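You operate a simulated robot arm through the tools that you are given. There is no shell and no other tool. Be economical: measure what you need, move in short steps, check, and stop when the job is done.

Carry out the task below with a simulated two-armed robot. There is one attempt and no reset: what you move stays moved.

## Task
On the plywood board on rack 30, fold the large green cloth in half, so that its two long edges meet.

Only the result counts: the job must be done as asked and must still hold three seconds after the hand-in. Knocking over, shifting, dropping, spilling or breaking anything else fails it. Flat cloth is picked up by pressing the open fingertips on it (5 to 10 N) and closing them slowly along it; thin cloth reads only 2 to 8 mm in the jaws.

## Robot
Two 7-joint arms with two-finger parallel grippers on one trunk, on a base that drives. Base frame: it is fixed to the floor where the robot stands at the start and does not move with it; the origin is under the middle of the robot, x ahead of it, y to its left, z up; the surface under the hand at the start is at about z = 0.708. Lengths are in m, angles in rad, forces in N, time in s.
The left shoulder is at the start at [0.07, 0.163, 1.02], the right one opposite. With the tool pointing down near the work surface each hand reaches from about 0.4 to 0.88 m from the robot's upright axis, wherever it stands, measured 20 degrees to its own side. Places, roughly: plywood board on rack 30 [0.6, 0.1, 0.7]. Payload 3.43 kg a hand.
The TCP of each hand is the grasp point between the finger pads, 0.034 m short of the fingertips. In the tool frame z runs along the fingers and y along their closing line. Largest opening 0.128 m; finger width 0.024, thickness 0.012; the body of the gripper, 0.048 by 0.13 m, starts 0.096 m behind the TCP.
Orientation is told as [roll, pitch, yaw] about the base's x, y, z axes, in that order, counted from this pose: with the fingers straight down and closing along the base's y, the tool's x points along the base's -x, its y along +y and its z along -z.

## Interface
- The arms move only by the tool send_rows. It takes "left_plan", "right_plan" or both (then of equal length, played together; a hand with none holds still); each is a list of rows, each an object (a shift or turn left out is 0, a gripper value left out holds the last) with "translation": the shift along the base's x, y, z in m, a list of three; "rotation": the turn, a rotation vector about the base's x, y, z in rad, a list of three; "hand": the gripper command, from -1 (shut) to 1 (fully open), values between in proportion. In form: [{"translation": [tx, ty, tz], "rotation": [ax, ay, az], "hand": hand}, ...]. A call has 1 to 8 rows; each row shifts and turns the commanded pose from where the row before left it. A row lasts 0.2 s, in which the tool goes at most 0.05 m and 0.15 rad; a call with a longer step from one row to the next is refused whole, and so is a gripper value outside its range. A pose out of reach is approached as far as the arm can. The call stops where the force on the tool passes 40 N (or 10 N more than at its start, if that is more) or the arm is blocked; 0.2 s more then pass. Each finger travels about 0.153 m/s and halts on what it meets, pressing with about 44 N; the grip force reading is that of the motor and also rises with nothing between the fingers. The clock runs only during rows and for 0.2 s after the last one: add rows that do not move to give the fingers time. It gives the time, the measured TCP pose, the force on the tool (base axes), the opening and the grip force at its end, in the units of the frame above (readings bear some noise), with the torque about the TCP (base axes, N m) and any sound that the robot's microphone picked up, and new pictures: "pictures" is both (left out), scene, wrist or none (wrist: the cameras of the hands that moved).
- Cameras (640 x 400 px; columns grow to the right, rows downward): "scene" is now at [0.1243, -0.0088, 1.2374]; the picture's right is [-0.29, -0.96, 0.00], its down [-0.66, 0.20, -0.72] and it looks along [0.69, -0.21, -0.69] (base axes); focal length 214 px, centre (320, 200). "left" rides on the left gripper at [0.076, 0.011, -0.16] in its tool frame; the picture's right is [-0.15, 0.99, 0.00], its down [-0.88, -0.13, -0.46] and it looks along [-0.45, -0.07, 0.89] (tool axes); focal length 234 px, centre (320, 200). "right" rides on the right gripper at [0.076, -0.011, -0.16] in its tool frame; the picture's right is [0.15, 0.99, 0.00], its down [-0.88, 0.13, -0.46] and it looks along [-0.45, 0.07, 0.89] (tool axes); focal length 234 px, centre (320, 200).
- slide_trunk(by): slides the trunk up (or, below 0, down) by that many m; the arms and the scene camera ride with it, the base frame stays. It gives what a move gives, with no picture.
- base_move(legs): drives the robot by 1 to 6 legs, each [ahead, left, turn to the left] in m, m and rad, along the robot's own axes; the way and the turn of a leg run together, so that a leg with both is an arc; at most 1.5 m and 3.142 rad a leg. The arms and the cameras ride along, it lands a little off, and it stops where it bumps. It gives what a move gives, and a new picture of the scene camera.
- pan_tilt(pan, tilt): turns the head with the scene camera to pan (to the left, within 1.501 rad either way) and tilt (down, from -0.506 to 1.204), counted from straight ahead of the robot. It gives what a move gives, and a new picture of the scene camera.
- measure_at(camera, pixels): for up to 12 pixels [column, row] of the newest picture of that camera ("zoom" is the newest enlarged one), the place [x, y, z] in the base frame of the surface seen there, good to about 0.002 m, but the place of the scene camera against the robot may be out by one fixed shift of up to 0.018 m in any direction. The clock stands still meanwhile.
- close_up(camera, box): a new picture of the part [left, top, right, bottom] of that camera's present view, enlarged. The clock stands still meanwhile.
- hand_in(): hands the job in; it is judged then, once.

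Go step by step. Measure first, check grasps and placings, and put right what went wrong. The budget is 80 turns and 260 pictures, counting those below and the enlarged ones. Unless the task says otherwise, let go and move clear before handing in, and close with one line.

The tools are called after ">>>" by a JSON object that holds its "op" and its "data". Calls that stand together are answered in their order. send_rows: Moves the arms, as the interface text tells. Its arguments: {"type":"object","properties":{"left_plan":{"type":"array","items":{"type":"object","properties":{"translation":{"type":"array","items":{"type":"number"}},"rotation":{"type":"array","items":{"type":"number"}},"hand":{"type":"number"}}}},"right_plan":{"type":"array","items":{"type":"object","properties":{"translation":{"type":"array","items":{"type":"number"}},"rotation":{"type":"array","items":{"type":"number"}},"hand":{"type":"number"}}}},"pictures":{"type":"string","enum":["both","scene","wrist","none"]}},"required":[]} The other tools are called the same way: slide_trunk (by) slides the trunk up or down; base_move (legs) drives the base; pan_tilt (pan, tilt) turns the head that bears the scene camera; measure_at (camera, pixels) gives the place of the surface under pixels of a picture; close_up (camera, box) takes an enlarged picture of a part of a camera's view; hand_in () hands the job in.

At the start:

```text
clock: 0.0
left_position: [0.6162, 0.3642, 0.9077]
left_tool_rot: [0.0, -0.001, 0.001]
left_contact_force: [-0.7, 0.2, 0.2]
left_wrist_torque: [-0.03, -0.02, -0.01]
left_width: 0.1278
left_grasp_force: 0.1
right_position: [0.4735, -0.2181, 0.8767]
right_tool_rot: [0.0, -0.002, -0.001]
right_contact_force: [0.0, -0.4, 0.0]
right_wrist_torque: [0.0, 0.0, 0.02]
right_width: 0.1279
right_grasp_force: 0.0
trunk travel left (down, up): [-0.5, 0.44]
robot x, y, heading: [-0.0012, 0.0029, 0.002]
head pan, tilt: [-0.293, 0.766]
```

scene: 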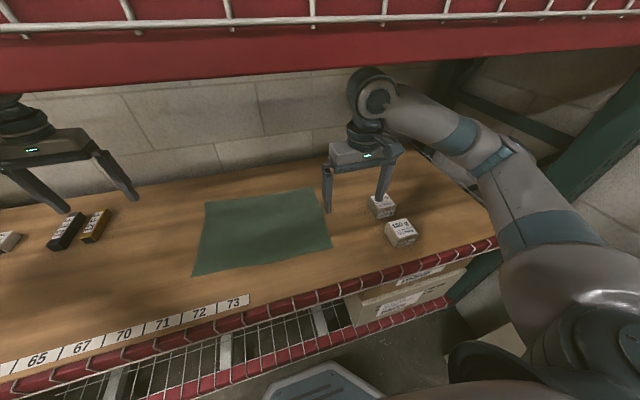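
right: 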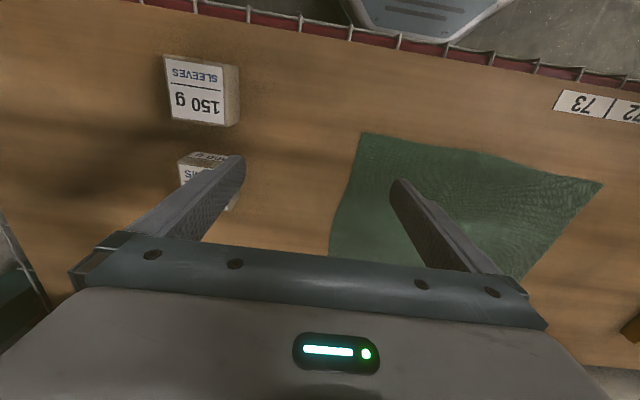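
left: 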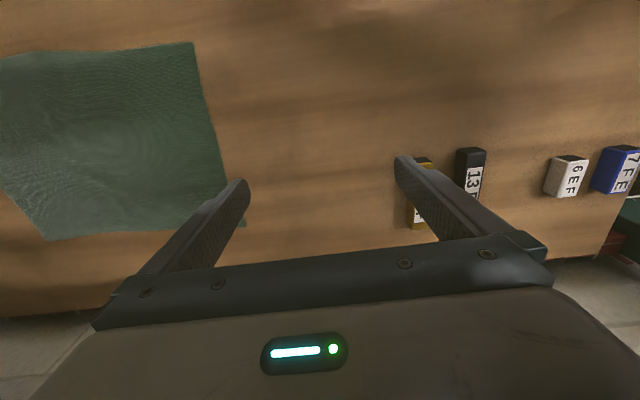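

The green cloth shows in the scene with corners near (206,202), (312,187), (331,247), (192,276). I'll measure these and the neighbouring objects first.

>>> {"op": "measure_at", "data": {"camera": "scene", "pixels": [[207, 204], [311, 189], [329, 246], [194, 274], [260, 230], [259, 196], [262, 261], [379, 208], [398, 236], [95, 238], [320, 217], [200, 240]]}}

>>> {"op": "close_up", "data": {"camera": "scene", "box": [160, 160, 440, 335]}}

>>> {"op": "measure_at", "data": {"camera": "right", "pixels": [[363, 136], [598, 186], [333, 250], [190, 60], [235, 75], [345, 200], [480, 160]]}}

>>> {"op": "measure_at", "data": {"camera": "left", "pixels": [[190, 46], [220, 222], [50, 236], [5, 60], [205, 130], [410, 200]]}}

```text
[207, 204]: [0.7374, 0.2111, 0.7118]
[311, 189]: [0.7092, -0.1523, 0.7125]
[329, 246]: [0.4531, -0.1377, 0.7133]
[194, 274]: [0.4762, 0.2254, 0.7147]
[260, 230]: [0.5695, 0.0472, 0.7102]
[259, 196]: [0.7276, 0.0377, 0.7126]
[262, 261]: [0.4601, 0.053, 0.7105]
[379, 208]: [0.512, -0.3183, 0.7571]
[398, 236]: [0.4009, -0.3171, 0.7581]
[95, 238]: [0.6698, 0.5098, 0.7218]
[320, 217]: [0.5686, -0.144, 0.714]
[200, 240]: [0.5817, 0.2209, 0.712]
```

```text
2.29 times, centred on (300, 248) of scene
```

zoom: 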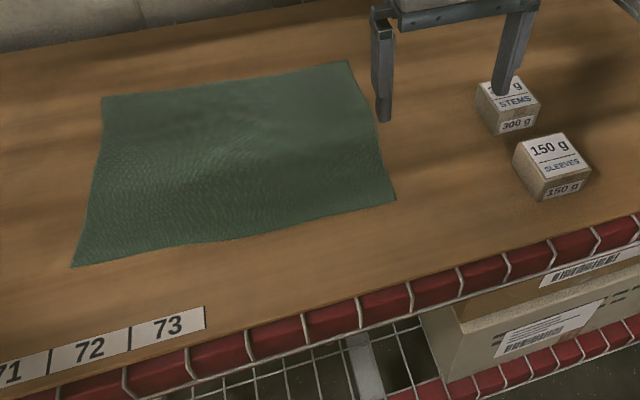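

```text
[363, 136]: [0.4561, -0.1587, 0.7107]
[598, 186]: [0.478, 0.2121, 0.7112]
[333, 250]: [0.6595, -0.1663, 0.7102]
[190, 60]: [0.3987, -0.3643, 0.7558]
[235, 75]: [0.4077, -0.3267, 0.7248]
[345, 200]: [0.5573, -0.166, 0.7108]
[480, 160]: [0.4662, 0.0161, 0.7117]
```

```text
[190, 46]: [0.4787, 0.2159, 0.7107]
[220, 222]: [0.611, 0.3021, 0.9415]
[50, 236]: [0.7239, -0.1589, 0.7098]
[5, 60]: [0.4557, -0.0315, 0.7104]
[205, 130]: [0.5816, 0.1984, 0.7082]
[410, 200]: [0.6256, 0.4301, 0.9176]
```

The wrist-camera corners are: near-left (0.478,0.214), near-right (0.455,-0.162), far-left about (0.739,0.198) and far-right about (0.716,-0.178). The long edges run along y, so I'll fold the near edge onto the far one. First I turn both hands so they close across the edge, and bring them over the near corners.

>>> {"op": "send_rows", "data": {"left_plan": [{"translation": [-0.0132, -0.0151, -0.004], "rotation": [0, 0, -0.1485], "hand": -0.5}, {"translation": [-0.0132, -0.0151, -0.004], "rotation": [0, 0, -0.1485]}, {"translation": [-0.0132, -0.0151, -0.004], "rotation": [0, 0, -0.1485]}, {"translation": [-0.0132, -0.0151, -0.004], "rotation": [0, 0, -0.1485]}, {"translation": [-0.0132, -0.0151, -0.004], "rotation": [0, 0, -0.1485]}, {"translation": [-0.0132, -0.0151, -0.004], "rotation": [0, 0, -0.1485]}, {"translation": [-0.0132, -0.0151, -0.004], "rotation": [0, 0, -0.1485]}, {"translation": [-0.0132, -0.0151, -0.004], "rotation": [0, 0, -0.1485]}], "right_plan": [{"translation": [-0.002, 0.0065, 0], "rotation": [0, 0, 0.137], "hand": -0.5}, {"translation": [-0.002, 0.0065, 0], "rotation": [0, 0, 0.137]}, {"translation": [-0.002, 0.0065, 0], "rotation": [0, 0, 0.137]}, {"translation": [-0.002, 0.0065, 0], "rotation": [0, 0, 0.137]}, {"translation": [-0.002, 0.0065, 0], "rotation": [0, 0, 0.137]}, {"translation": [-0.002, 0.0065, 0], "rotation": [0, 0, 0.137]}, {"translation": [-0.002, 0.0065, 0], "rotation": [0, 0, 0.137]}, {"translation": [-0.002, 0.0065, 0], "rotation": [0, 0, 0.137]}], "pictures": "none"}}

>>> {"op": "send_rows", "data": {"left_plan": [{"translation": [-0.0132, -0.0151, -0.004], "rotation": [0, 0, -0.1485]}, {"translation": [-0.0132, -0.0151, -0.004], "rotation": [0, 0, -0.1485]}, {"translation": [-0.0132, -0.0151, -0.004], "rotation": [0, 0, -0.1485]}, {}], "right_plan": [{"translation": [-0.002, 0.0065, 0], "rotation": [0, 0, 0.137]}, {"translation": [-0.002, 0.0065, 0], "rotation": [0, 0, 0.137]}, {"translation": [-0.002, 0.0065, 0], "rotation": [0, 0, 0.137]}, {}], "pictures": "both"}}

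```text
clock: 1.8
left_position: [0.5104, 0.2431, 0.873]
left_tool_rot: [0.0, 0.001, -1.191]
left_contact_force: [0.5, 0.1, 0.2]
left_wrist_torque: [-0.01, 0.01, 0.02]
left_width: 0.032
left_grasp_force: 0.0
right_position: [0.4566, -0.1654, 0.8778]
right_tool_rot: [-0.001, 0.002, 1.098]
right_contact_force: [-0.3, 0.8, 0.2]
right_wrist_torque: [-0.01, 0.05, -0.02]
right_width: 0.0319
right_grasp_force: 0.1
trunk travel left (down, up): [-0.5, 0.44]
robot x, y, heading: [0.0005, 0.0004, -0.004]
head pan, tilt: [-0.293, 0.766]
```

```text
clock: 2.8
left_position: [0.4709, 0.1966, 0.8634]
left_tool_rot: [0.0, -0.001, -1.636]
left_contact_force: [-0.3, 0.0, 0.1]
left_wrist_torque: [0.0, 0.03, 0.0]
left_width: 0.032
left_grasp_force: 0.0
right_position: [0.4504, -0.1458, 0.8765]
right_tool_rot: [-0.001, 0.0, 1.508]
right_contact_force: [-0.1, -0.7, 0.3]
right_wrist_torque: [0.01, 0.01, -0.02]
right_width: 0.0321
right_grasp_force: 0.1
trunk travel left (down, up): [-0.5, 0.44]
robot x, y, heading: [-0.001, -0.0001, 0.002]
head pan, tilt: [-0.293, 0.766]
```

scene: 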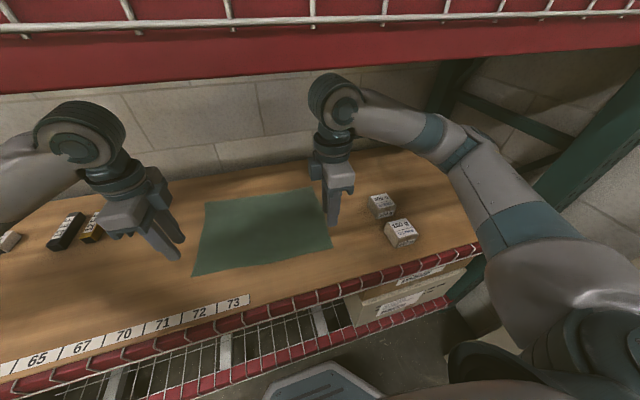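
right: 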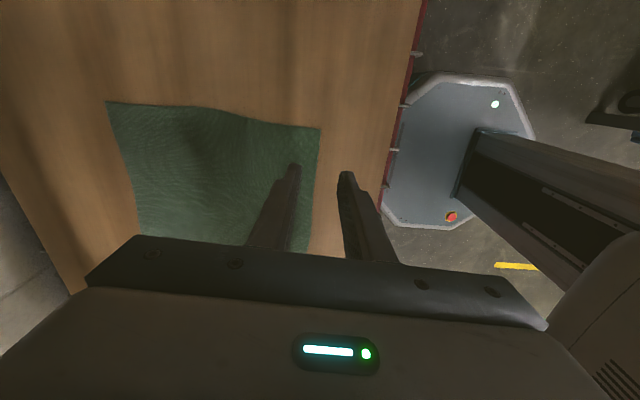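
left: 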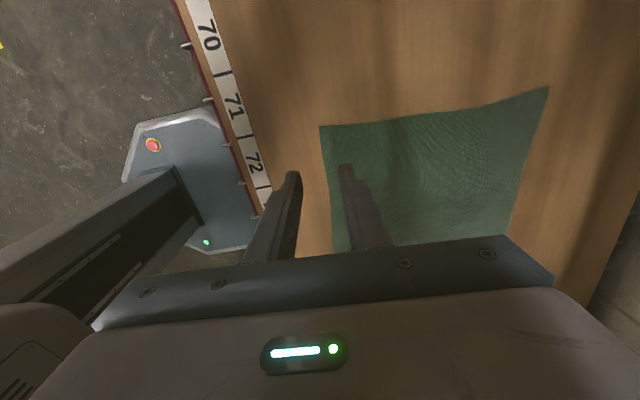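

Both hands are turned. The wrist cameras now see the opposite short sides clearly, so I'll re-measure the corners and the near edge from them.

>>> {"op": "measure_at", "data": {"camera": "left", "pixels": [[323, 128], [546, 90], [326, 160], [332, 200], [335, 240], [514, 220], [435, 118]]}}

>>> {"op": "measure_at", "data": {"camera": "right", "pixels": [[317, 131], [110, 105], [315, 160], [311, 200], [307, 240], [135, 210], [215, 112]]}}

```text
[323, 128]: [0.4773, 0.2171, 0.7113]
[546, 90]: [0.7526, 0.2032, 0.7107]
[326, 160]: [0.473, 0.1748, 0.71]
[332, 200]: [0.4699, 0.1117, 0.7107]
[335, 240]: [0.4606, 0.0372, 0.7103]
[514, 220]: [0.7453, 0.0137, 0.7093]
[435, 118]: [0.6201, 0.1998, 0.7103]
```

```text
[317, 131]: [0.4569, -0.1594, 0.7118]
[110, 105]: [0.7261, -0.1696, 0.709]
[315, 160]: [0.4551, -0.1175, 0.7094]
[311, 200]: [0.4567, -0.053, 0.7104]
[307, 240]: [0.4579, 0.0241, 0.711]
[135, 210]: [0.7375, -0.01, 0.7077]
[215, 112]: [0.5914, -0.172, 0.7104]
```

The refined near edge is x≈0.4755 at y=0.2 and x≈0.4565 at y=-0.147. The hands line up with it, so I lower both to just above the surface.

>>> {"op": "send_rows", "data": {"left_plan": [{"translation": [0, 0.001, -0.028]}, {"translation": [0, 0.001, -0.028]}, {"translation": [0, 0.001, -0.028]}, {"translation": [0, 0, -0.026]}, {}], "right_plan": [{"translation": [0, 0, -0.032]}, {"translation": [0, 0, -0.032]}, {"translation": [0, 0, -0.032]}, {"translation": [0, 0, -0.027]}, {}], "pictures": "wrist"}}

```text
clock: 4.0
left_position: [0.4704, 0.1991, 0.753]
left_tool_rot: [0.0, 0.001, -1.634]
left_contact_force: [0.3, 0.3, 0.0]
left_wrist_torque: [0.0, 0.02, -0.01]
left_width: 0.0321
left_grasp_force: 0.0
right_position: [0.4492, -0.1443, 0.7534]
right_tool_rot: [0.001, 0.0, 1.509]
right_contact_force: [-0.1, 0.5, -0.3]
right_wrist_torque: [0.04, 0.04, -0.01]
right_width: 0.0319
right_grasp_force: 0.2
trunk travel left (down, up): [-0.5, 0.44]
robot x, y, heading: [0.0004, -0.0018, -0.001]
head pan, tilt: [-0.293, 0.766]
```

right: 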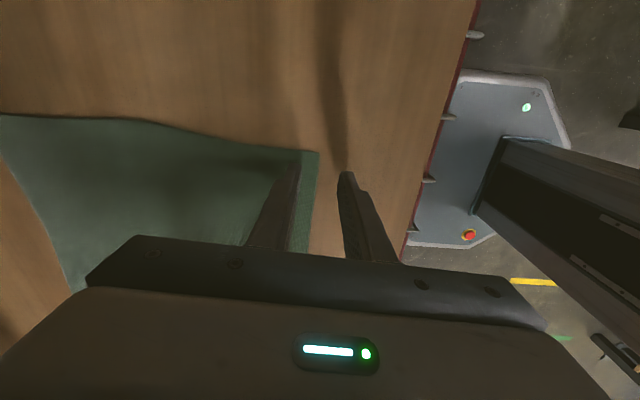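
left: 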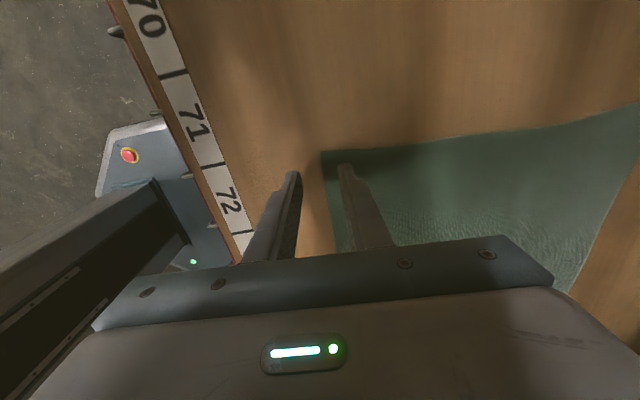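

In the wrist views the outer fingers are off the cloth and the inner ones are over it, near the corners at (318,152) right and (322,152) left. Now I press down gently.

>>> {"op": "send_rows", "data": {"left_plan": [{"translation": [0, 0, -0.004]}, {"translation": [0, 0, -0.003]}, {"translation": [0, 0, -0.002]}, {}], "right_plan": [{"translation": [0, 0, -0.004]}, {"translation": [0, 0, -0.003]}, {"translation": [0, 0, -0.002]}, {}], "pictures": "none"}}

```text
clock: 5.0
left_position: [0.471, 0.1998, 0.7447]
left_tool_rot: [0.0, -0.001, -1.634]
left_contact_force: [-0.2, 0.1, -0.2]
left_wrist_torque: [-0.02, -0.01, 0.02]
left_width: 0.032
left_grasp_force: 0.0
right_position: [0.4507, -0.146, 0.7447]
right_tool_rot: [0.0, 0.0, 1.507]
right_contact_force: [0.4, -0.4, -0.6]
right_wrist_torque: [0.01, 0.01, 0.03]
right_width: 0.0319
right_grasp_force: 0.0
trunk travel left (down, up): [-0.5, 0.44]
robot x, y, heading: [-0.0006, -0.0019, 0.002]
head pan, tilt: [-0.293, 0.766]
```

No contact yet, so I'll continue down in small steps.

>>> {"op": "send_rows", "data": {"left_plan": [{"translation": [0, 0, -0.001]}, {"translation": [0, 0, -0.001]}, {"translation": [0, 0, -0.001]}, {}], "right_plan": [{"translation": [0, 0, -0.001]}, {"translation": [0, 0, -0.001]}, {"translation": [0, 0, -0.001]}, {}], "pictures": "none"}}

```text
clock: 6.0
left_position: [0.4704, 0.2002, 0.743]
left_tool_rot: [0.002, 0.0, -1.634]
left_contact_force: [1.3, 0.8, 11.0]
left_wrist_torque: [0.08, -0.29, -0.01]
left_width: 0.0325
left_grasp_force: 0.0
right_position: [0.451, -0.145, 0.7431]
right_tool_rot: [-0.003, 0.001, 1.507]
right_contact_force: [1.2, -0.1, 9.3]
right_wrist_torque: [-0.08, -0.26, -0.02]
right_width: 0.0324
right_grasp_force: 0.1
trunk travel left (down, up): [-0.5, 0.44]
robot x, y, heading: [0.0005, -0.0027, 0.001]
head pan, tilt: [-0.293, 0.766]
```

Both hands press with about 10 N. Now I close slowly.

>>> {"op": "send_rows", "data": {"left_plan": [{"hand": -0.56}, {"hand": -0.62}, {"hand": -0.68}, {"hand": -0.74}, {"hand": -0.8}, {"hand": -0.87}, {"hand": -0.94}, {"hand": -1}], "right_plan": [{"hand": -0.56}, {"hand": -0.62}, {"hand": -0.68}, {"hand": -0.74}, {"hand": -0.8}, {"hand": -0.87}, {"hand": -0.94}, {"hand": -1}], "pictures": "wrist"}}

```text
clock: 7.8
left_position: [0.4691, 0.2014, 0.7436]
left_tool_rot: [0.004, 0.001, -1.634]
left_contact_force: [-0.4, -1.3, 18.2]
left_wrist_torque: [-0.09, -0.04, -0.02]
left_width: 0.0
left_grasp_force: 33.0
right_position: [0.4494, -0.1439, 0.743]
right_tool_rot: [-0.003, 0.0, 1.506]
right_contact_force: [-0.7, 0.5, 18.5]
right_wrist_torque: [-0.01, -0.07, -0.02]
right_width: 0.0015
right_grasp_force: 36.3
trunk travel left (down, up): [-0.5, 0.44]
robot x, y, heading: [0.0027, -0.0019, 0.001]
head pan, tilt: [-0.293, 0.766]
```

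right: 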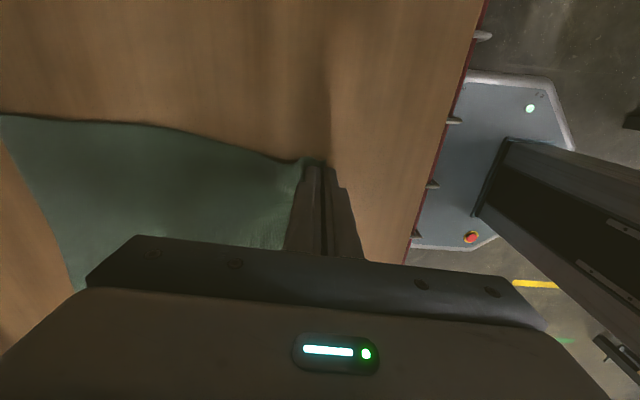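
left: 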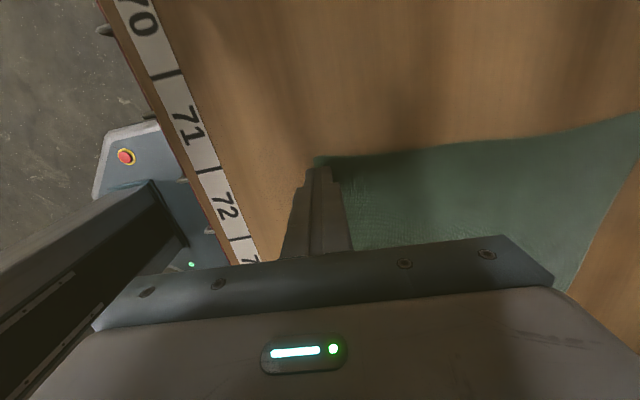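

The left jaw reads 0.0 (likely missed) and the right 1.5 mm (marginal). I lift both slightly to see what they hold.

>>> {"op": "send_rows", "data": {"left_plan": [{"translation": [0, 0, 0.01]}, {"translation": [0, 0, 0.015]}, {}], "right_plan": [{"translation": [0, 0, 0.01]}, {"translation": [0, 0, 0.015]}, {}], "pictures": "both"}}

```text
clock: 8.6
left_position: [0.4694, 0.2005, 0.7652]
left_tool_rot: [-0.002, 0.0, -1.634]
left_contact_force: [0.0, 0.1, 0.2]
left_wrist_torque: [0.02, 0.01, -0.02]
left_width: 0.0
left_grasp_force: 33.3
right_position: [0.4492, -0.1463, 0.7654]
right_tool_rot: [0.003, 0.0, 1.505]
right_contact_force: [0.9, 0.1, 0.6]
right_wrist_torque: [0.01, 0.01, 0.01]
right_width: 0.0016
right_grasp_force: 36.4
trunk travel left (down, up): [-0.5, 0.44]
robot x, y, heading: [-0.0029, -0.0028, 0.005]
head pan, tilt: [-0.293, 0.766]
```

scene: 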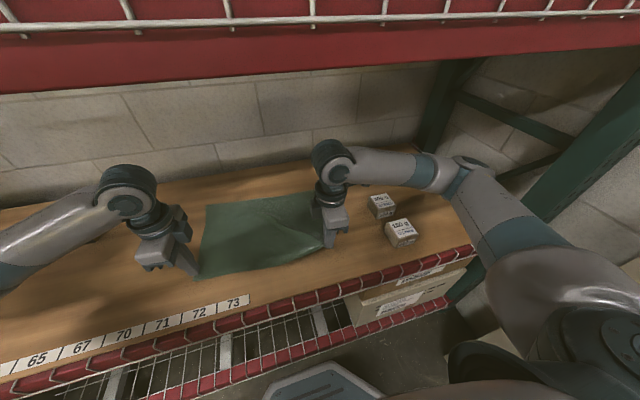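
right: 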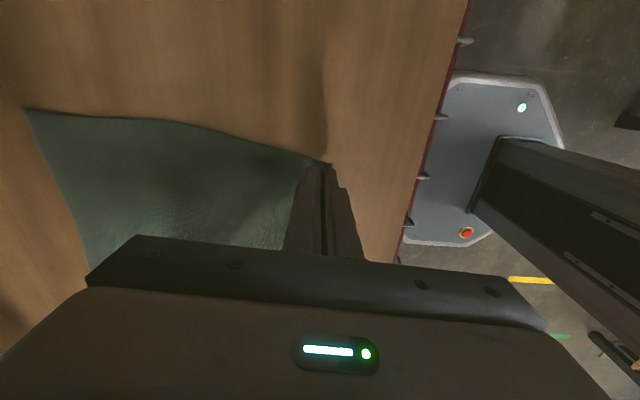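
left: 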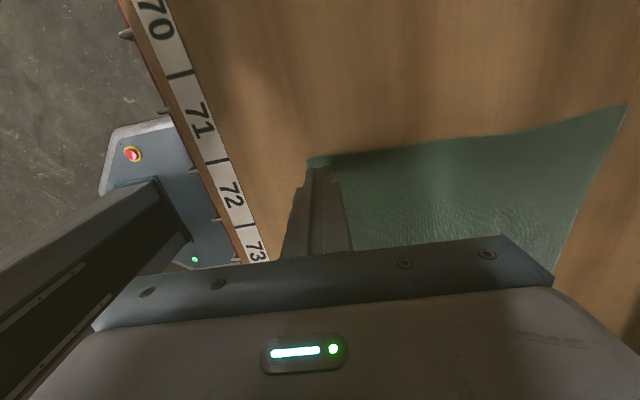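

The right hand holds the edge (lifted corner at (315,160)), but the left missed. I raise and open the left, then re-measure its corner.

>>> {"op": "send_rows", "data": {"left_plan": [{"translation": [0, 0, 0.03], "hand": -0.3}, {"translation": [0, 0, 0.03]}, {}], "pictures": "wrist"}}

>>> {"op": "close_up", "data": {"camera": "left", "box": [240, 100, 480, 250]}}

```text
clock: 9.4
left_position: [0.4724, 0.1992, 0.8276]
left_tool_rot: [-0.002, -0.001, -1.635]
left_contact_force: [-0.7, 1.0, 0.3]
left_wrist_torque: [0.01, -0.02, 0.01]
left_width: 0.0445
left_grasp_force: 0.1
right_position: [0.4499, -0.1444, 0.7662]
right_tool_rot: [0.0, -0.001, 1.505]
right_contact_force: [0.3, 0.9, -0.4]
right_wrist_torque: [0.0, 0.01, 0.02]
right_width: 0.0016
right_grasp_force: 36.4
trunk travel left (down, up): [-0.5, 0.44]
robot x, y, heading: [0.0017, -0.0029, -0.002]
head pan, tilt: [-0.293, 0.766]
```

left: 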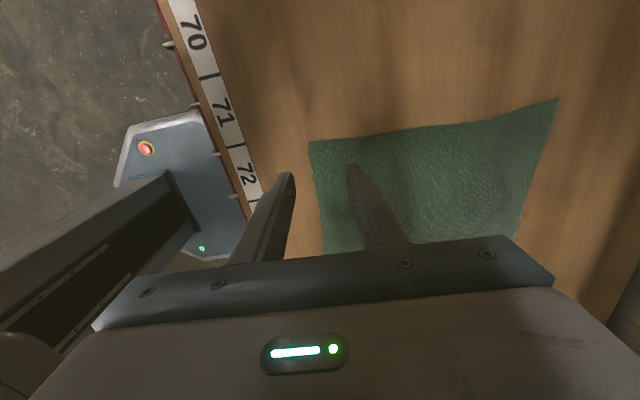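

```text
2.67 times, centred on (360, 175) of left
```

zoom: 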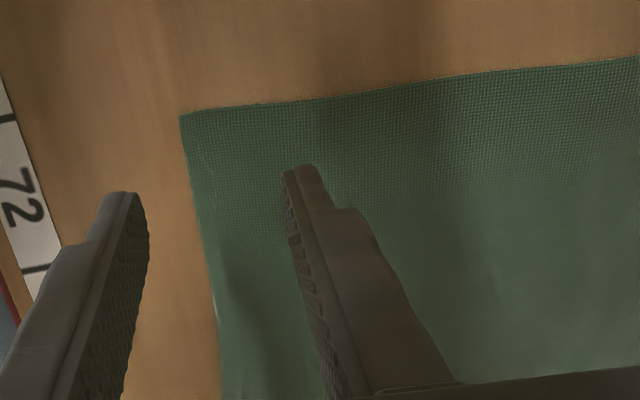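

>>> {"op": "measure_at", "data": {"camera": "zoom", "pixels": [[185, 118], [200, 200], [212, 270], [222, 350], [630, 62]]}}

```text
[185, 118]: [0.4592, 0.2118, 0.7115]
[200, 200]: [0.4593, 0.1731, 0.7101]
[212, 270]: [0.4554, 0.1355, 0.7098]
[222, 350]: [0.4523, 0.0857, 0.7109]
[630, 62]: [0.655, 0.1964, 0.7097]
```

The left edge slid out to x≈0.459 and slipped under the outer finger. I retry with the left TCP about 2 mm inside the edge, so more cloth is gathered.

>>> {"op": "send_rows", "data": {"left_plan": [{"translation": [-0.009, -0.003, -0.03], "hand": -0.5}, {"translation": [0, 0, -0.03]}, {"translation": [0, 0, -0.0217]}, {"translation": [0, 0, -0.001]}, {"translation": [0, 0, -0.001]}, {"translation": [0, 0, -0.001]}, {}], "pictures": "wrist"}}

```text
clock: 11.0
left_position: [0.4633, 0.1963, 0.7439]
left_tool_rot: [0.003, 0.001, -1.634]
left_contact_force: [-0.4, 1.1, 6.1]
left_wrist_torque: [0.07, -0.16, 0.01]
left_width: 0.0324
left_grasp_force: 0.5
right_position: [0.4503, -0.1457, 0.7665]
right_tool_rot: [0.0, 0.0, 1.508]
right_contact_force: [0.2, 0.6, -0.5]
right_wrist_torque: [0.0, 0.0, -0.02]
right_width: 0.0012
right_grasp_force: 36.0
trunk travel left (down, up): [-0.5, 0.44]
robot x, y, heading: [-0.0024, -0.0011, -0.002]
head pan, tilt: [-0.293, 0.766]
```

left: 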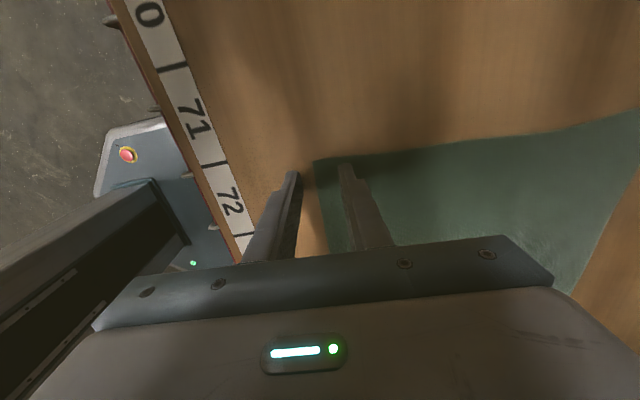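

The edge (317,165) lies midway between the fingers with 6 N pressing. I close slowly and then lift a little.

>>> {"op": "send_rows", "data": {"left_plan": [{"hand": -0.56}, {"hand": -0.62}, {"hand": -0.68}, {"hand": -0.74}, {"hand": -0.8}, {"hand": -0.87}, {"hand": -0.94}, {"hand": -1}], "pictures": "wrist"}}

```text
clock: 12.8
left_position: [0.4626, 0.197, 0.7434]
left_tool_rot: [0.003, 0.0, -1.634]
left_contact_force: [0.5, -0.2, 9.1]
left_wrist_torque: [0.07, -0.12, -0.03]
left_width: 0.0021
left_grasp_force: 37.2
right_position: [0.4493, -0.146, 0.7672]
right_tool_rot: [0.0, 0.001, 1.505]
right_contact_force: [0.0, 0.9, -0.6]
right_wrist_torque: [-0.01, -0.02, 0.01]
right_width: 0.0018
right_grasp_force: 36.7
trunk travel left (down, up): [-0.5, 0.44]
robot x, y, heading: [-0.0008, 0.0009, 0.003]
head pan, tilt: [-0.293, 0.766]
```

left: 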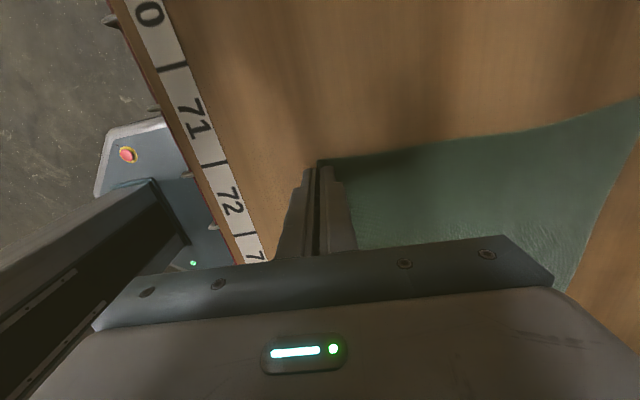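

Left now reads 2.1 mm, so it has the cloth. I lift the left to the right's height and look.

>>> {"op": "send_rows", "data": {"left_plan": [{"translation": [0, 0, 0.01]}, {"translation": [0, 0, 0.02]}, {"translation": [0, 0, 0.02]}, {}], "right_plan": [{"translation": [0, 0, 0]}, {"translation": [0, 0, 0.01]}, {"translation": [0, 0, 0.015]}, {}], "pictures": "both"}}

>>> {"op": "close_up", "data": {"camera": "scene", "box": [140, 150, 396, 310]}}

```text
clock: 13.8
left_position: [0.4628, 0.197, 0.7916]
left_tool_rot: [-0.001, 0.001, -1.633]
left_contact_force: [1.1, -0.5, -0.9]
left_wrist_torque: [0.0, -0.01, 0.03]
left_width: 0.0021
left_grasp_force: 36.8
right_position: [0.4506, -0.1452, 0.791]
right_tool_rot: [0.0, -0.001, 1.506]
right_contact_force: [-0.2, -0.6, -0.6]
right_wrist_torque: [0.02, -0.02, -0.02]
right_width: 0.0018
right_grasp_force: 35.9
trunk travel left (down, up): [-0.5, 0.44]
robot x, y, heading: [0.0037, 0.0029, -0.004]
head pan, tilt: [-0.293, 0.766]
```

scene: 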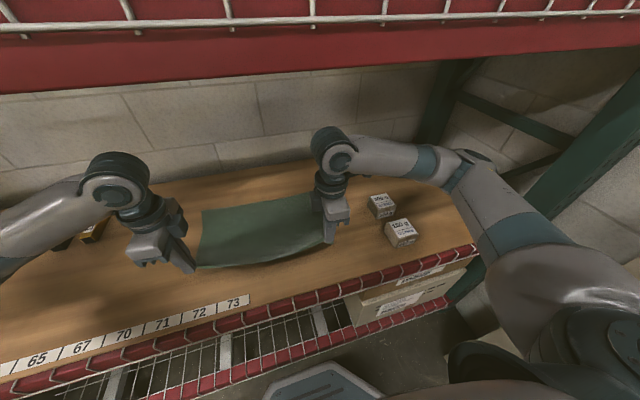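
right: 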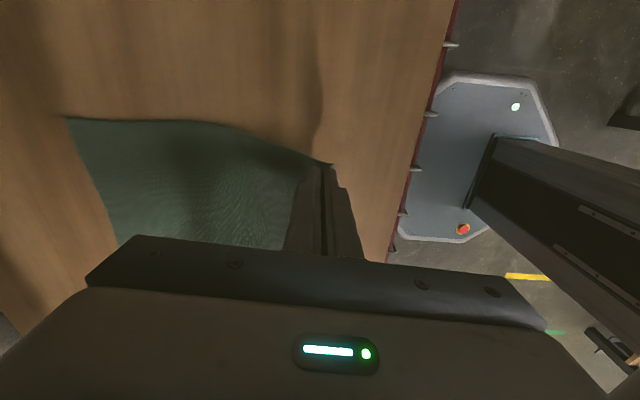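
left: 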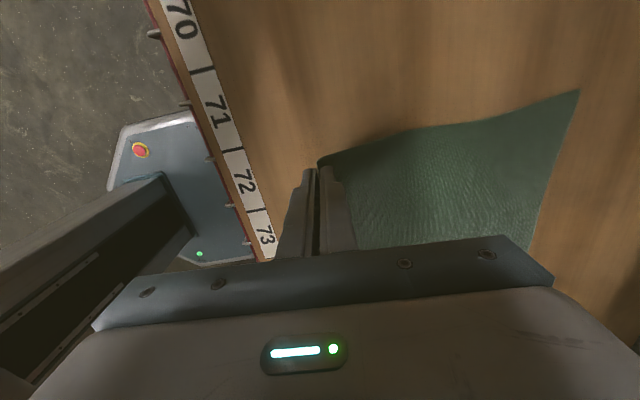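

```text
2.50 times, centred on (268, 230) of scene
```

zoom: 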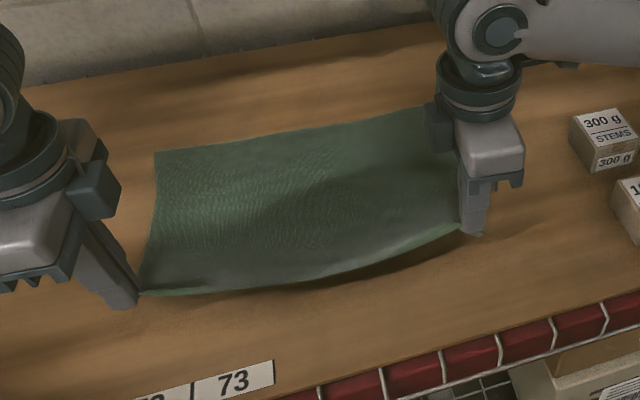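

Both corners are held, and the near edge is lifted with only a slight sag. I measure where the far corners are now.

>>> {"op": "measure_at", "data": {"camera": "left", "pixels": [[574, 94], [550, 160], [532, 235]]}}

>>> {"op": "measure_at", "data": {"camera": "right", "pixels": [[73, 121], [100, 200], [110, 230]]}}

```text
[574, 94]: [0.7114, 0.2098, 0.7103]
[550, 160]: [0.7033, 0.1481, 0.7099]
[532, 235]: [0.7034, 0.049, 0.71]
```

```text
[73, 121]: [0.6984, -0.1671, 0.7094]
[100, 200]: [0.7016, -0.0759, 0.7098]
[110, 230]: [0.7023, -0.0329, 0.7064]
```

The far edge is now at x≈0.711 (left) and 0.6985 (right). I carry the near edge up and over in an arc, first half now.

>>> {"op": "send_rows", "data": {"left_plan": [{"translation": [0.01, 0, 0.014]}, {"translation": [0.01, 0, 0.012]}, {"translation": [0.015, 0, 0.011]}, {"translation": [0.015, 0, 0.01]}, {"translation": [0.017, -0.001, 0.008]}, {"translation": [0.018, 0, 0.006]}, {"translation": [0.018, 0, 0.003]}, {"translation": [0.017, 0, 0]}], "right_plan": [{"translation": [0.01, 0, 0.014]}, {"translation": [0.01, 0, 0.012]}, {"translation": [0.015, -0.001, 0.011]}, {"translation": [0.015, -0.001, 0.01]}, {"translation": [0.017, -0.001, 0.008]}, {"translation": [0.018, -0.001, 0.006]}, {"translation": [0.019, 0, 0.003]}, {"translation": [0.018, 0, 0]}], "pictures": "both"}}

```text
clock: 15.6
left_position: [0.5826, 0.1955, 0.8563]
left_tool_rot: [0.0, 0.0, -1.635]
left_contact_force: [-0.1, 0.4, -0.5]
left_wrist_torque: [0.01, -0.01, -0.04]
left_width: 0.0022
left_grasp_force: 36.4
right_position: [0.5739, -0.1484, 0.8546]
right_tool_rot: [0.002, 0.001, 1.506]
right_contact_force: [0.0, 0.2, -0.1]
right_wrist_torque: [-0.02, 0.0, 0.04]
right_width: 0.0017
right_grasp_force: 36.1
trunk travel left (down, up): [-0.5, 0.44]
robot x, y, heading: [-0.0011, -0.0021, 0.001]
head pan, tilt: [-0.293, 0.766]
```

scene: 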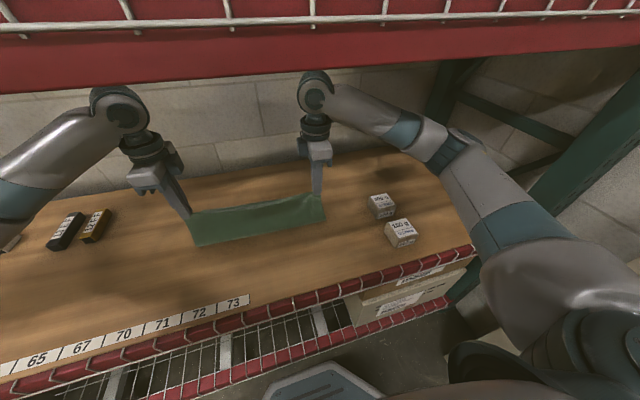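
right: 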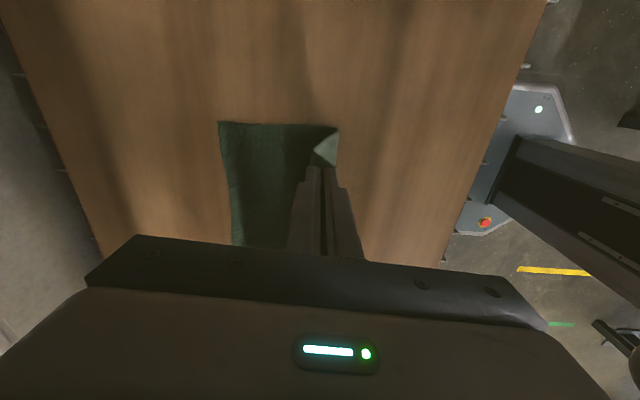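
left: 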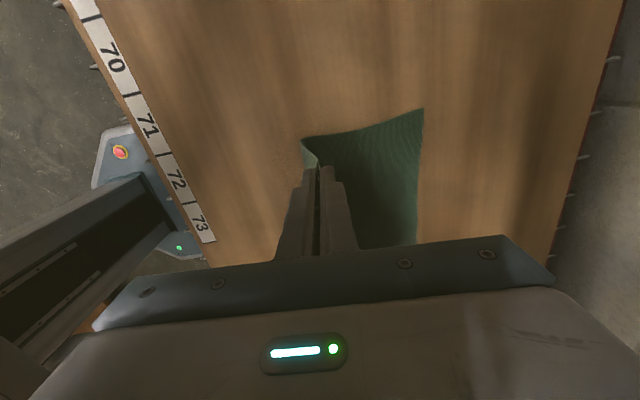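

The cloth is standing up nicely between the hands. I check that the far corners haven't moved.

>>> {"op": "measure_at", "data": {"camera": "left", "pixels": [[419, 114], [416, 200]]}}

>>> {"op": "measure_at", "data": {"camera": "right", "pixels": [[222, 125], [232, 220]]}}

```text
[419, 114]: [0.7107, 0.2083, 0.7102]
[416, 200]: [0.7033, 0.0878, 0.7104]
```

```text
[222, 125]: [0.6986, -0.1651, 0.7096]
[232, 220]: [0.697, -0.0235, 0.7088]
```

The far edge is unchanged. I continue the arc down toward it.

>>> {"op": "send_rows", "data": {"left_plan": [{"translation": [0.02, 0, -0.003]}, {"translation": [0.02, 0, -0.007]}, {"translation": [0.018, 0, -0.01]}, {"translation": [0.017, 0, -0.013]}, {"translation": [0.015, 0, -0.016]}, {"translation": [0.013, 0, -0.017]}, {"translation": [0.01, 0, -0.018]}, {"translation": [0.007, 0, -0.015]}], "right_plan": [{"translation": [0.02, 0, -0.003]}, {"translation": [0.02, -0.001, -0.007]}, {"translation": [0.018, -0.001, -0.01]}, {"translation": [0.017, -0.001, -0.013]}, {"translation": [0.015, 0, -0.016]}, {"translation": [0.013, 0, -0.017]}, {"translation": [0.01, 0, -0.018]}, {"translation": [0.007, 0, -0.015]}], "pictures": "both"}}

>>> {"op": "close_up", "data": {"camera": "scene", "box": [140, 130, 396, 290]}}

```text
clock: 17.4
left_position: [0.7045, 0.1963, 0.7558]
left_tool_rot: [-0.001, 0.001, -1.636]
left_contact_force: [1.1, -0.4, -0.5]
left_wrist_torque: [-0.04, 0.0, 0.01]
left_width: 0.002
left_grasp_force: 36.8
right_position: [0.693, -0.1522, 0.7563]
right_tool_rot: [0.0, 0.001, 1.507]
right_contact_force: [-0.3, 0.4, -0.9]
right_wrist_torque: [0.09, 0.02, 0.02]
right_width: 0.0015
right_grasp_force: 36.3
trunk travel left (down, up): [-0.5, 0.44]
robot x, y, heading: [-0.0021, -0.0014, 0.001]
head pan, tilt: [-0.293, 0.766]
```

scene: 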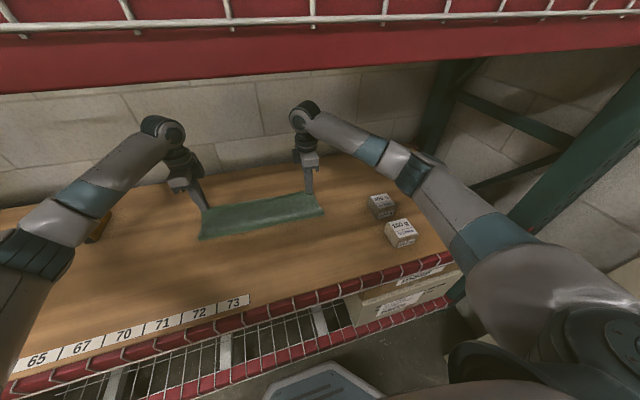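
right: 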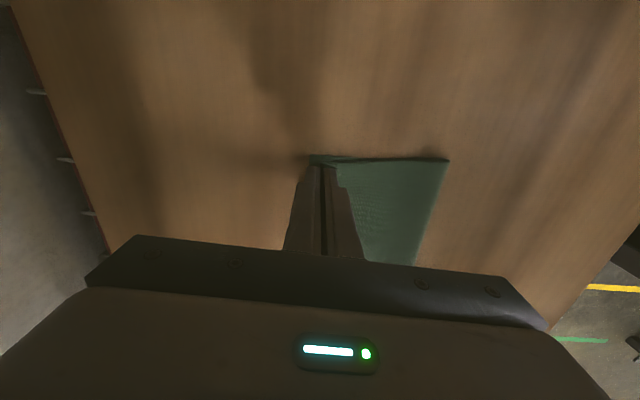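
left: 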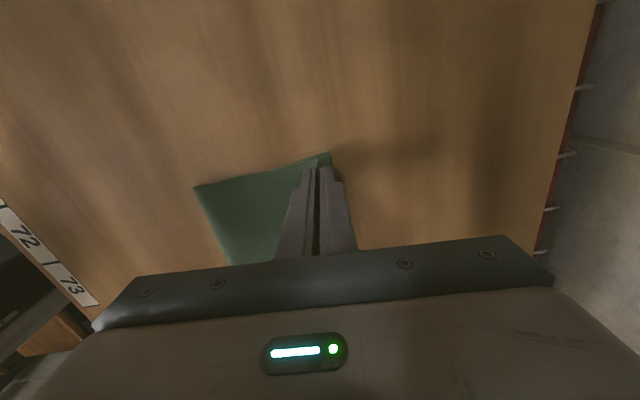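

```text
2.50 times, centred on (268, 210) of scene
```

zoom: 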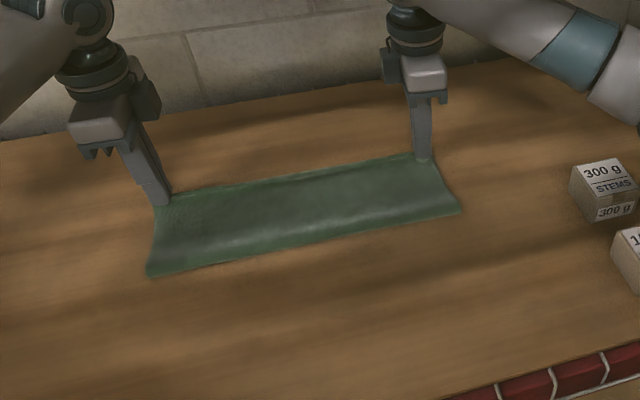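

The fold is forming well. I lower to just above the surface and inspect the alignment at each corner before letting go.

>>> {"op": "send_rows", "data": {"left_plan": [{"translation": [0, 0, -0.005]}, {"translation": [0, 0, -0.005]}, {}], "right_plan": [{"translation": [0, 0, -0.005]}, {"translation": [0, 0, -0.005]}, {}], "pictures": "none"}}

>>> {"op": "close_up", "data": {"camera": "left", "box": [240, 120, 400, 220]}}

>>> {"op": "close_up", "data": {"camera": "right", "box": [240, 120, 400, 220]}}

```text
clock: 18.2
left_position: [0.7017, 0.1957, 0.7468]
left_tool_rot: [-0.001, 0.001, -1.633]
left_contact_force: [0.8, -0.9, 0.0]
left_wrist_torque: [-0.03, 0.02, 0.01]
left_width: 0.002
left_grasp_force: 37.0
right_position: [0.6935, -0.1509, 0.7462]
right_tool_rot: [-0.001, -0.001, 1.507]
right_contact_force: [-0.7, 0.3, 2.3]
right_wrist_torque: [0.06, 0.02, 0.05]
right_width: 0.0014
right_grasp_force: 36.5
trunk travel left (down, up): [-0.5, 0.44]
robot x, y, heading: [0.0009, 0.0022, -0.002]
head pan, tilt: [-0.293, 0.766]
```

```text
4.00 times, centred on (320, 170) of left
```

zoom: 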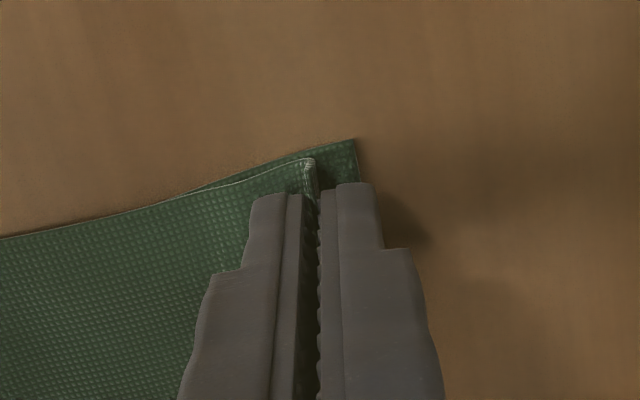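

```text
4.00 times, centred on (320, 170) of right
```

zoom: 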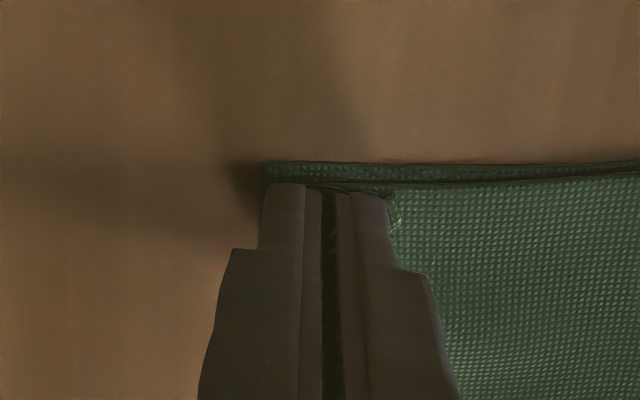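

The top layer's corners sit about 4–5 mm inside the lower ones in y. I spread the hands 3 mm each, then open slowly.

>>> {"op": "send_rows", "data": {"left_plan": [{"translation": [0, 0.003, -0.001]}, {}, {"hand": -0.93}, {"hand": -0.86}, {"hand": -0.79}, {"hand": -0.72}, {"hand": -0.65}, {}], "right_plan": [{"translation": [0, -0.003, 0]}, {}, {"hand": -0.93}, {"hand": -0.86}, {"hand": -0.79}, {"hand": -0.72}, {"hand": -0.65}, {}], "pictures": "none"}}

>>> {"op": "close_up", "data": {"camera": "left", "box": [240, 120, 400, 220]}}

>>> {"op": "close_up", "data": {"camera": "right", "box": [240, 120, 400, 220]}}

```text
clock: 20.0
left_position: [0.7023, 0.1995, 0.7462]
left_tool_rot: [-0.001, 0.0, -1.634]
left_contact_force: [0.1, 0.3, -0.3]
left_wrist_torque: [0.01, 0.03, 0.02]
left_width: 0.0225
left_grasp_force: 0.1
right_position: [0.6938, -0.1559, 0.7476]
right_tool_rot: [0.0, 0.0, 1.507]
right_contact_force: [0.4, 0.3, 1.6]
right_wrist_torque: [-0.01, -0.01, 0.0]
right_width: 0.0225
right_grasp_force: 0.0
trunk travel left (down, up): [-0.5, 0.44]
robot x, y, heading: [-0.0008, 0.0011, 0.001]
head pan, tilt: [-0.293, 0.766]
```

```text
4.00 times, centred on (320, 170) of left
```

zoom: 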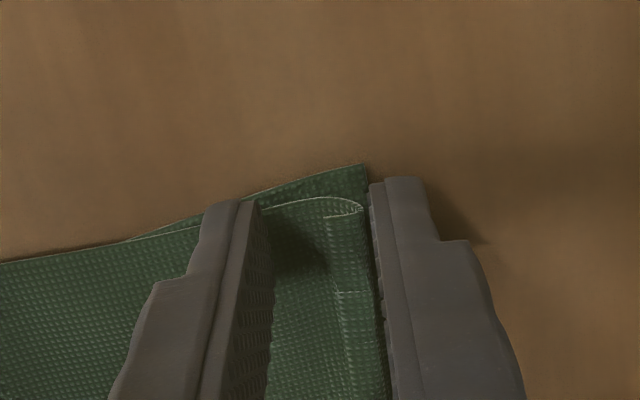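

```text
4.00 times, centred on (320, 170) of right
```

zoom: 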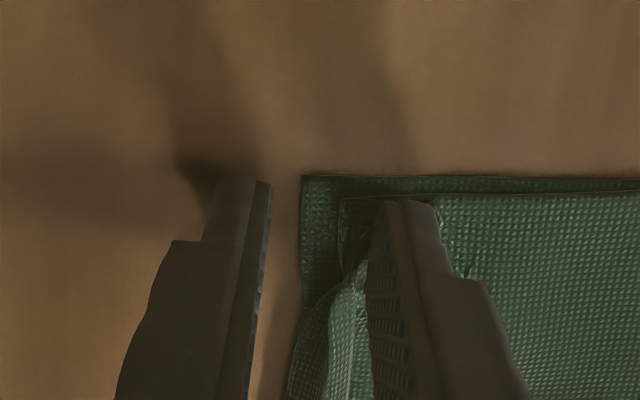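

Cloth is released. Small flaps are turned back at the corners. I lift straight up and see how it settles.

>>> {"op": "send_rows", "data": {"left_plan": [{"translation": [0, 0, 0.01]}, {"translation": [0, 0, 0.025]}, {"translation": [0, 0, 0.03]}, {"translation": [0, 0, 0.03]}, {}], "right_plan": [{"translation": [0, 0, 0.01]}, {"translation": [0, 0, 0.025]}, {"translation": [0, 0, 0.03]}, {"translation": [0, 0, 0.03]}, {}], "pictures": "both"}}

>>> {"op": "close_up", "data": {"camera": "left", "box": [220, 110, 412, 230]}}

>>> {"op": "close_up", "data": {"camera": "right", "box": [220, 110, 412, 230]}}

>>> {"op": "close_up", "data": {"camera": "scene", "box": [180, 165, 340, 265]}}

```text
clock: 21.2
left_position: [0.7023, 0.1979, 0.8432]
left_tool_rot: [-0.002, 0.0, -1.633]
left_contact_force: [0.0, -0.2, 0.2]
left_wrist_torque: [0.01, 0.02, 0.0]
left_width: 0.0222
left_grasp_force: 0.1
right_position: [0.6937, -0.1541, 0.8413]
right_tool_rot: [0.002, 0.0, 1.507]
right_contact_force: [0.4, 1.0, 0.0]
right_wrist_torque: [0.02, 0.02, -0.02]
right_width: 0.0225
right_grasp_force: 0.1
trunk travel left (down, up): [-0.5, 0.44]
robot x, y, heading: [0.0024, -0.0003, -0.001]
head pan, tilt: [-0.293, 0.766]
```

scene: 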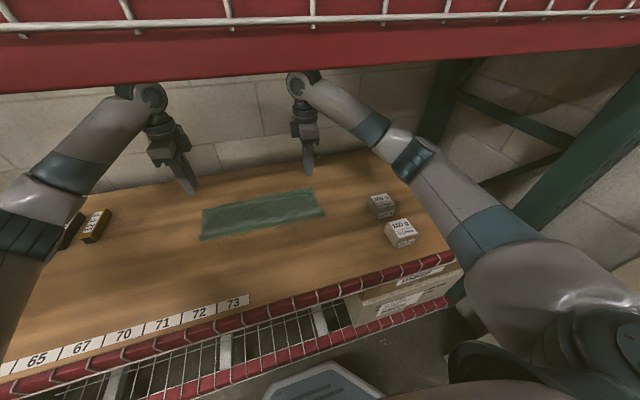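
right: 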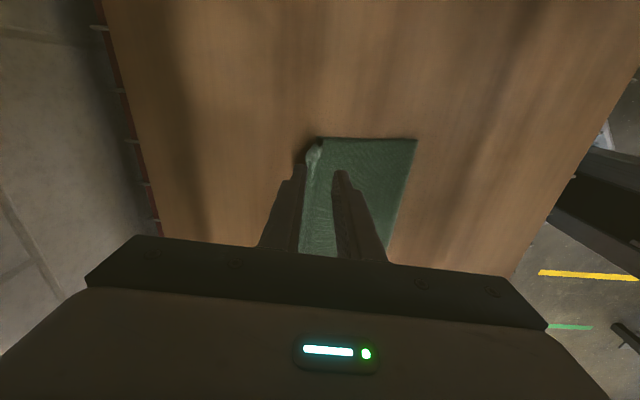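
left: 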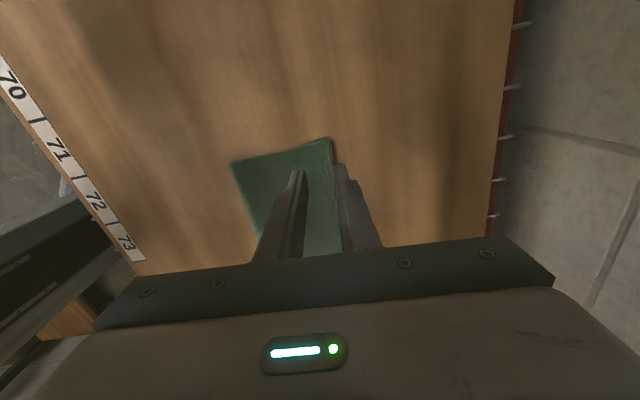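

```text
3.33 times, centred on (316, 170) of left
```

zoom: 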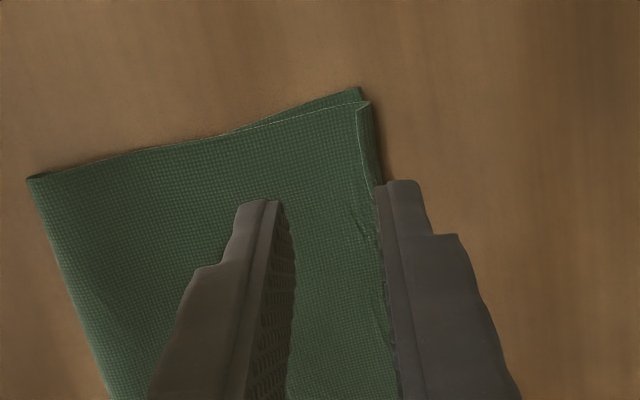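

```text
3.33 times, centred on (316, 170) of right
```

zoom: 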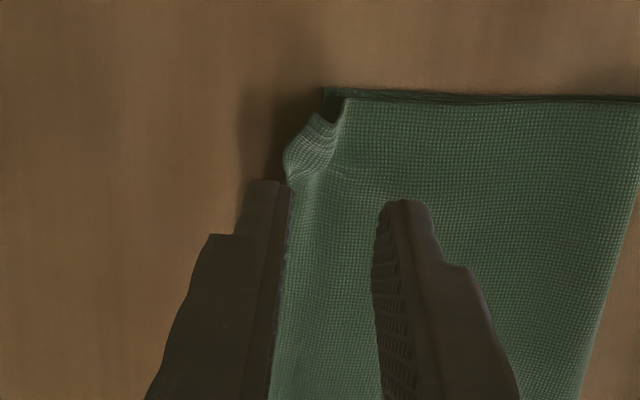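

```text
4.00 times, centred on (260, 215) of scene
```

zoom: 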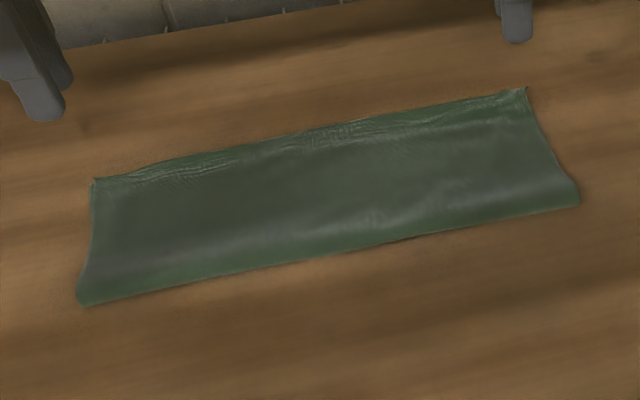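

The cloth flattened out well. I move the hands outward to inspect the far corners unobstructed.

>>> {"op": "send_rows", "data": {"left_plan": [{"translation": [0, 0.03, 0.02]}, {"translation": [0, 0.03, 0.01]}, {"translation": [0, 0.03, 0]}, {}], "right_plan": [{"translation": [0, -0.03, 0.02]}, {"translation": [0, -0.03, 0.01]}, {"translation": [0, -0.03, 0]}, {}], "pictures": "none"}}

>>> {"op": "close_up", "data": {"camera": "left", "box": [160, 120, 416, 280]}}

>>> {"op": "close_up", "data": {"camera": "right", "box": [240, 120, 496, 280]}}

>>> {"op": "close_up", "data": {"camera": "scene", "box": [180, 165, 340, 265]}}

```text
clock: 22.2
left_position: [0.7029, 0.2885, 0.8701]
left_tool_rot: [-0.001, 0.0, -1.636]
left_contact_force: [0.2, -0.1, 0.1]
left_wrist_torque: [0.03, -0.02, -0.02]
left_width: 0.0225
left_grasp_force: 0.1
right_position: [0.6949, -0.2455, 0.8737]
right_tool_rot: [-0.001, 0.001, 1.509]
right_contact_force: [0.6, 1.0, -0.4]
right_wrist_torque: [-0.01, 0.02, -0.02]
right_width: 0.0225
right_grasp_force: 0.1
trunk travel left (down, up): [-0.5, 0.44]
robot x, y, heading: [-0.0006, -0.0006, -0.002]
head pan, tilt: [-0.293, 0.766]
```

```text
2.50 times, centred on (288, 200) of left
```

zoom: 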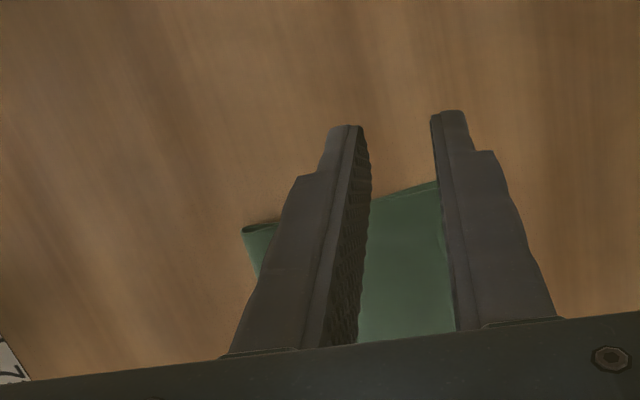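

```text
2.50 times, centred on (368, 200) of right
```

zoom: 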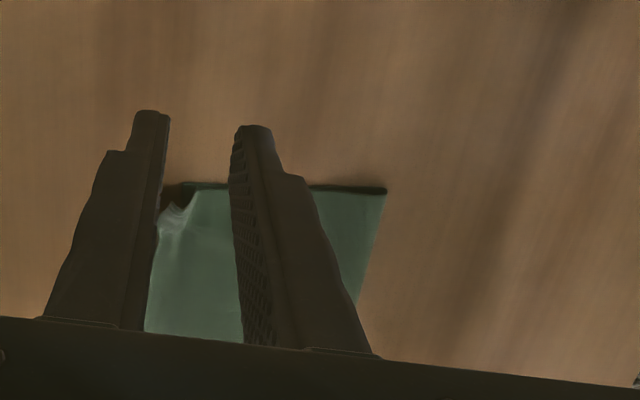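

```text
4.00 times, centred on (260, 215) of scene
```

zoom: 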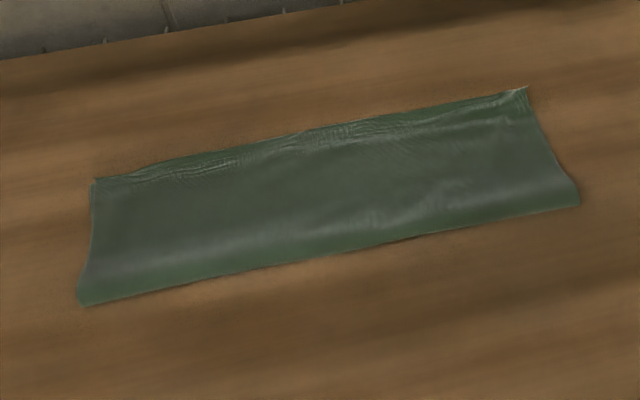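

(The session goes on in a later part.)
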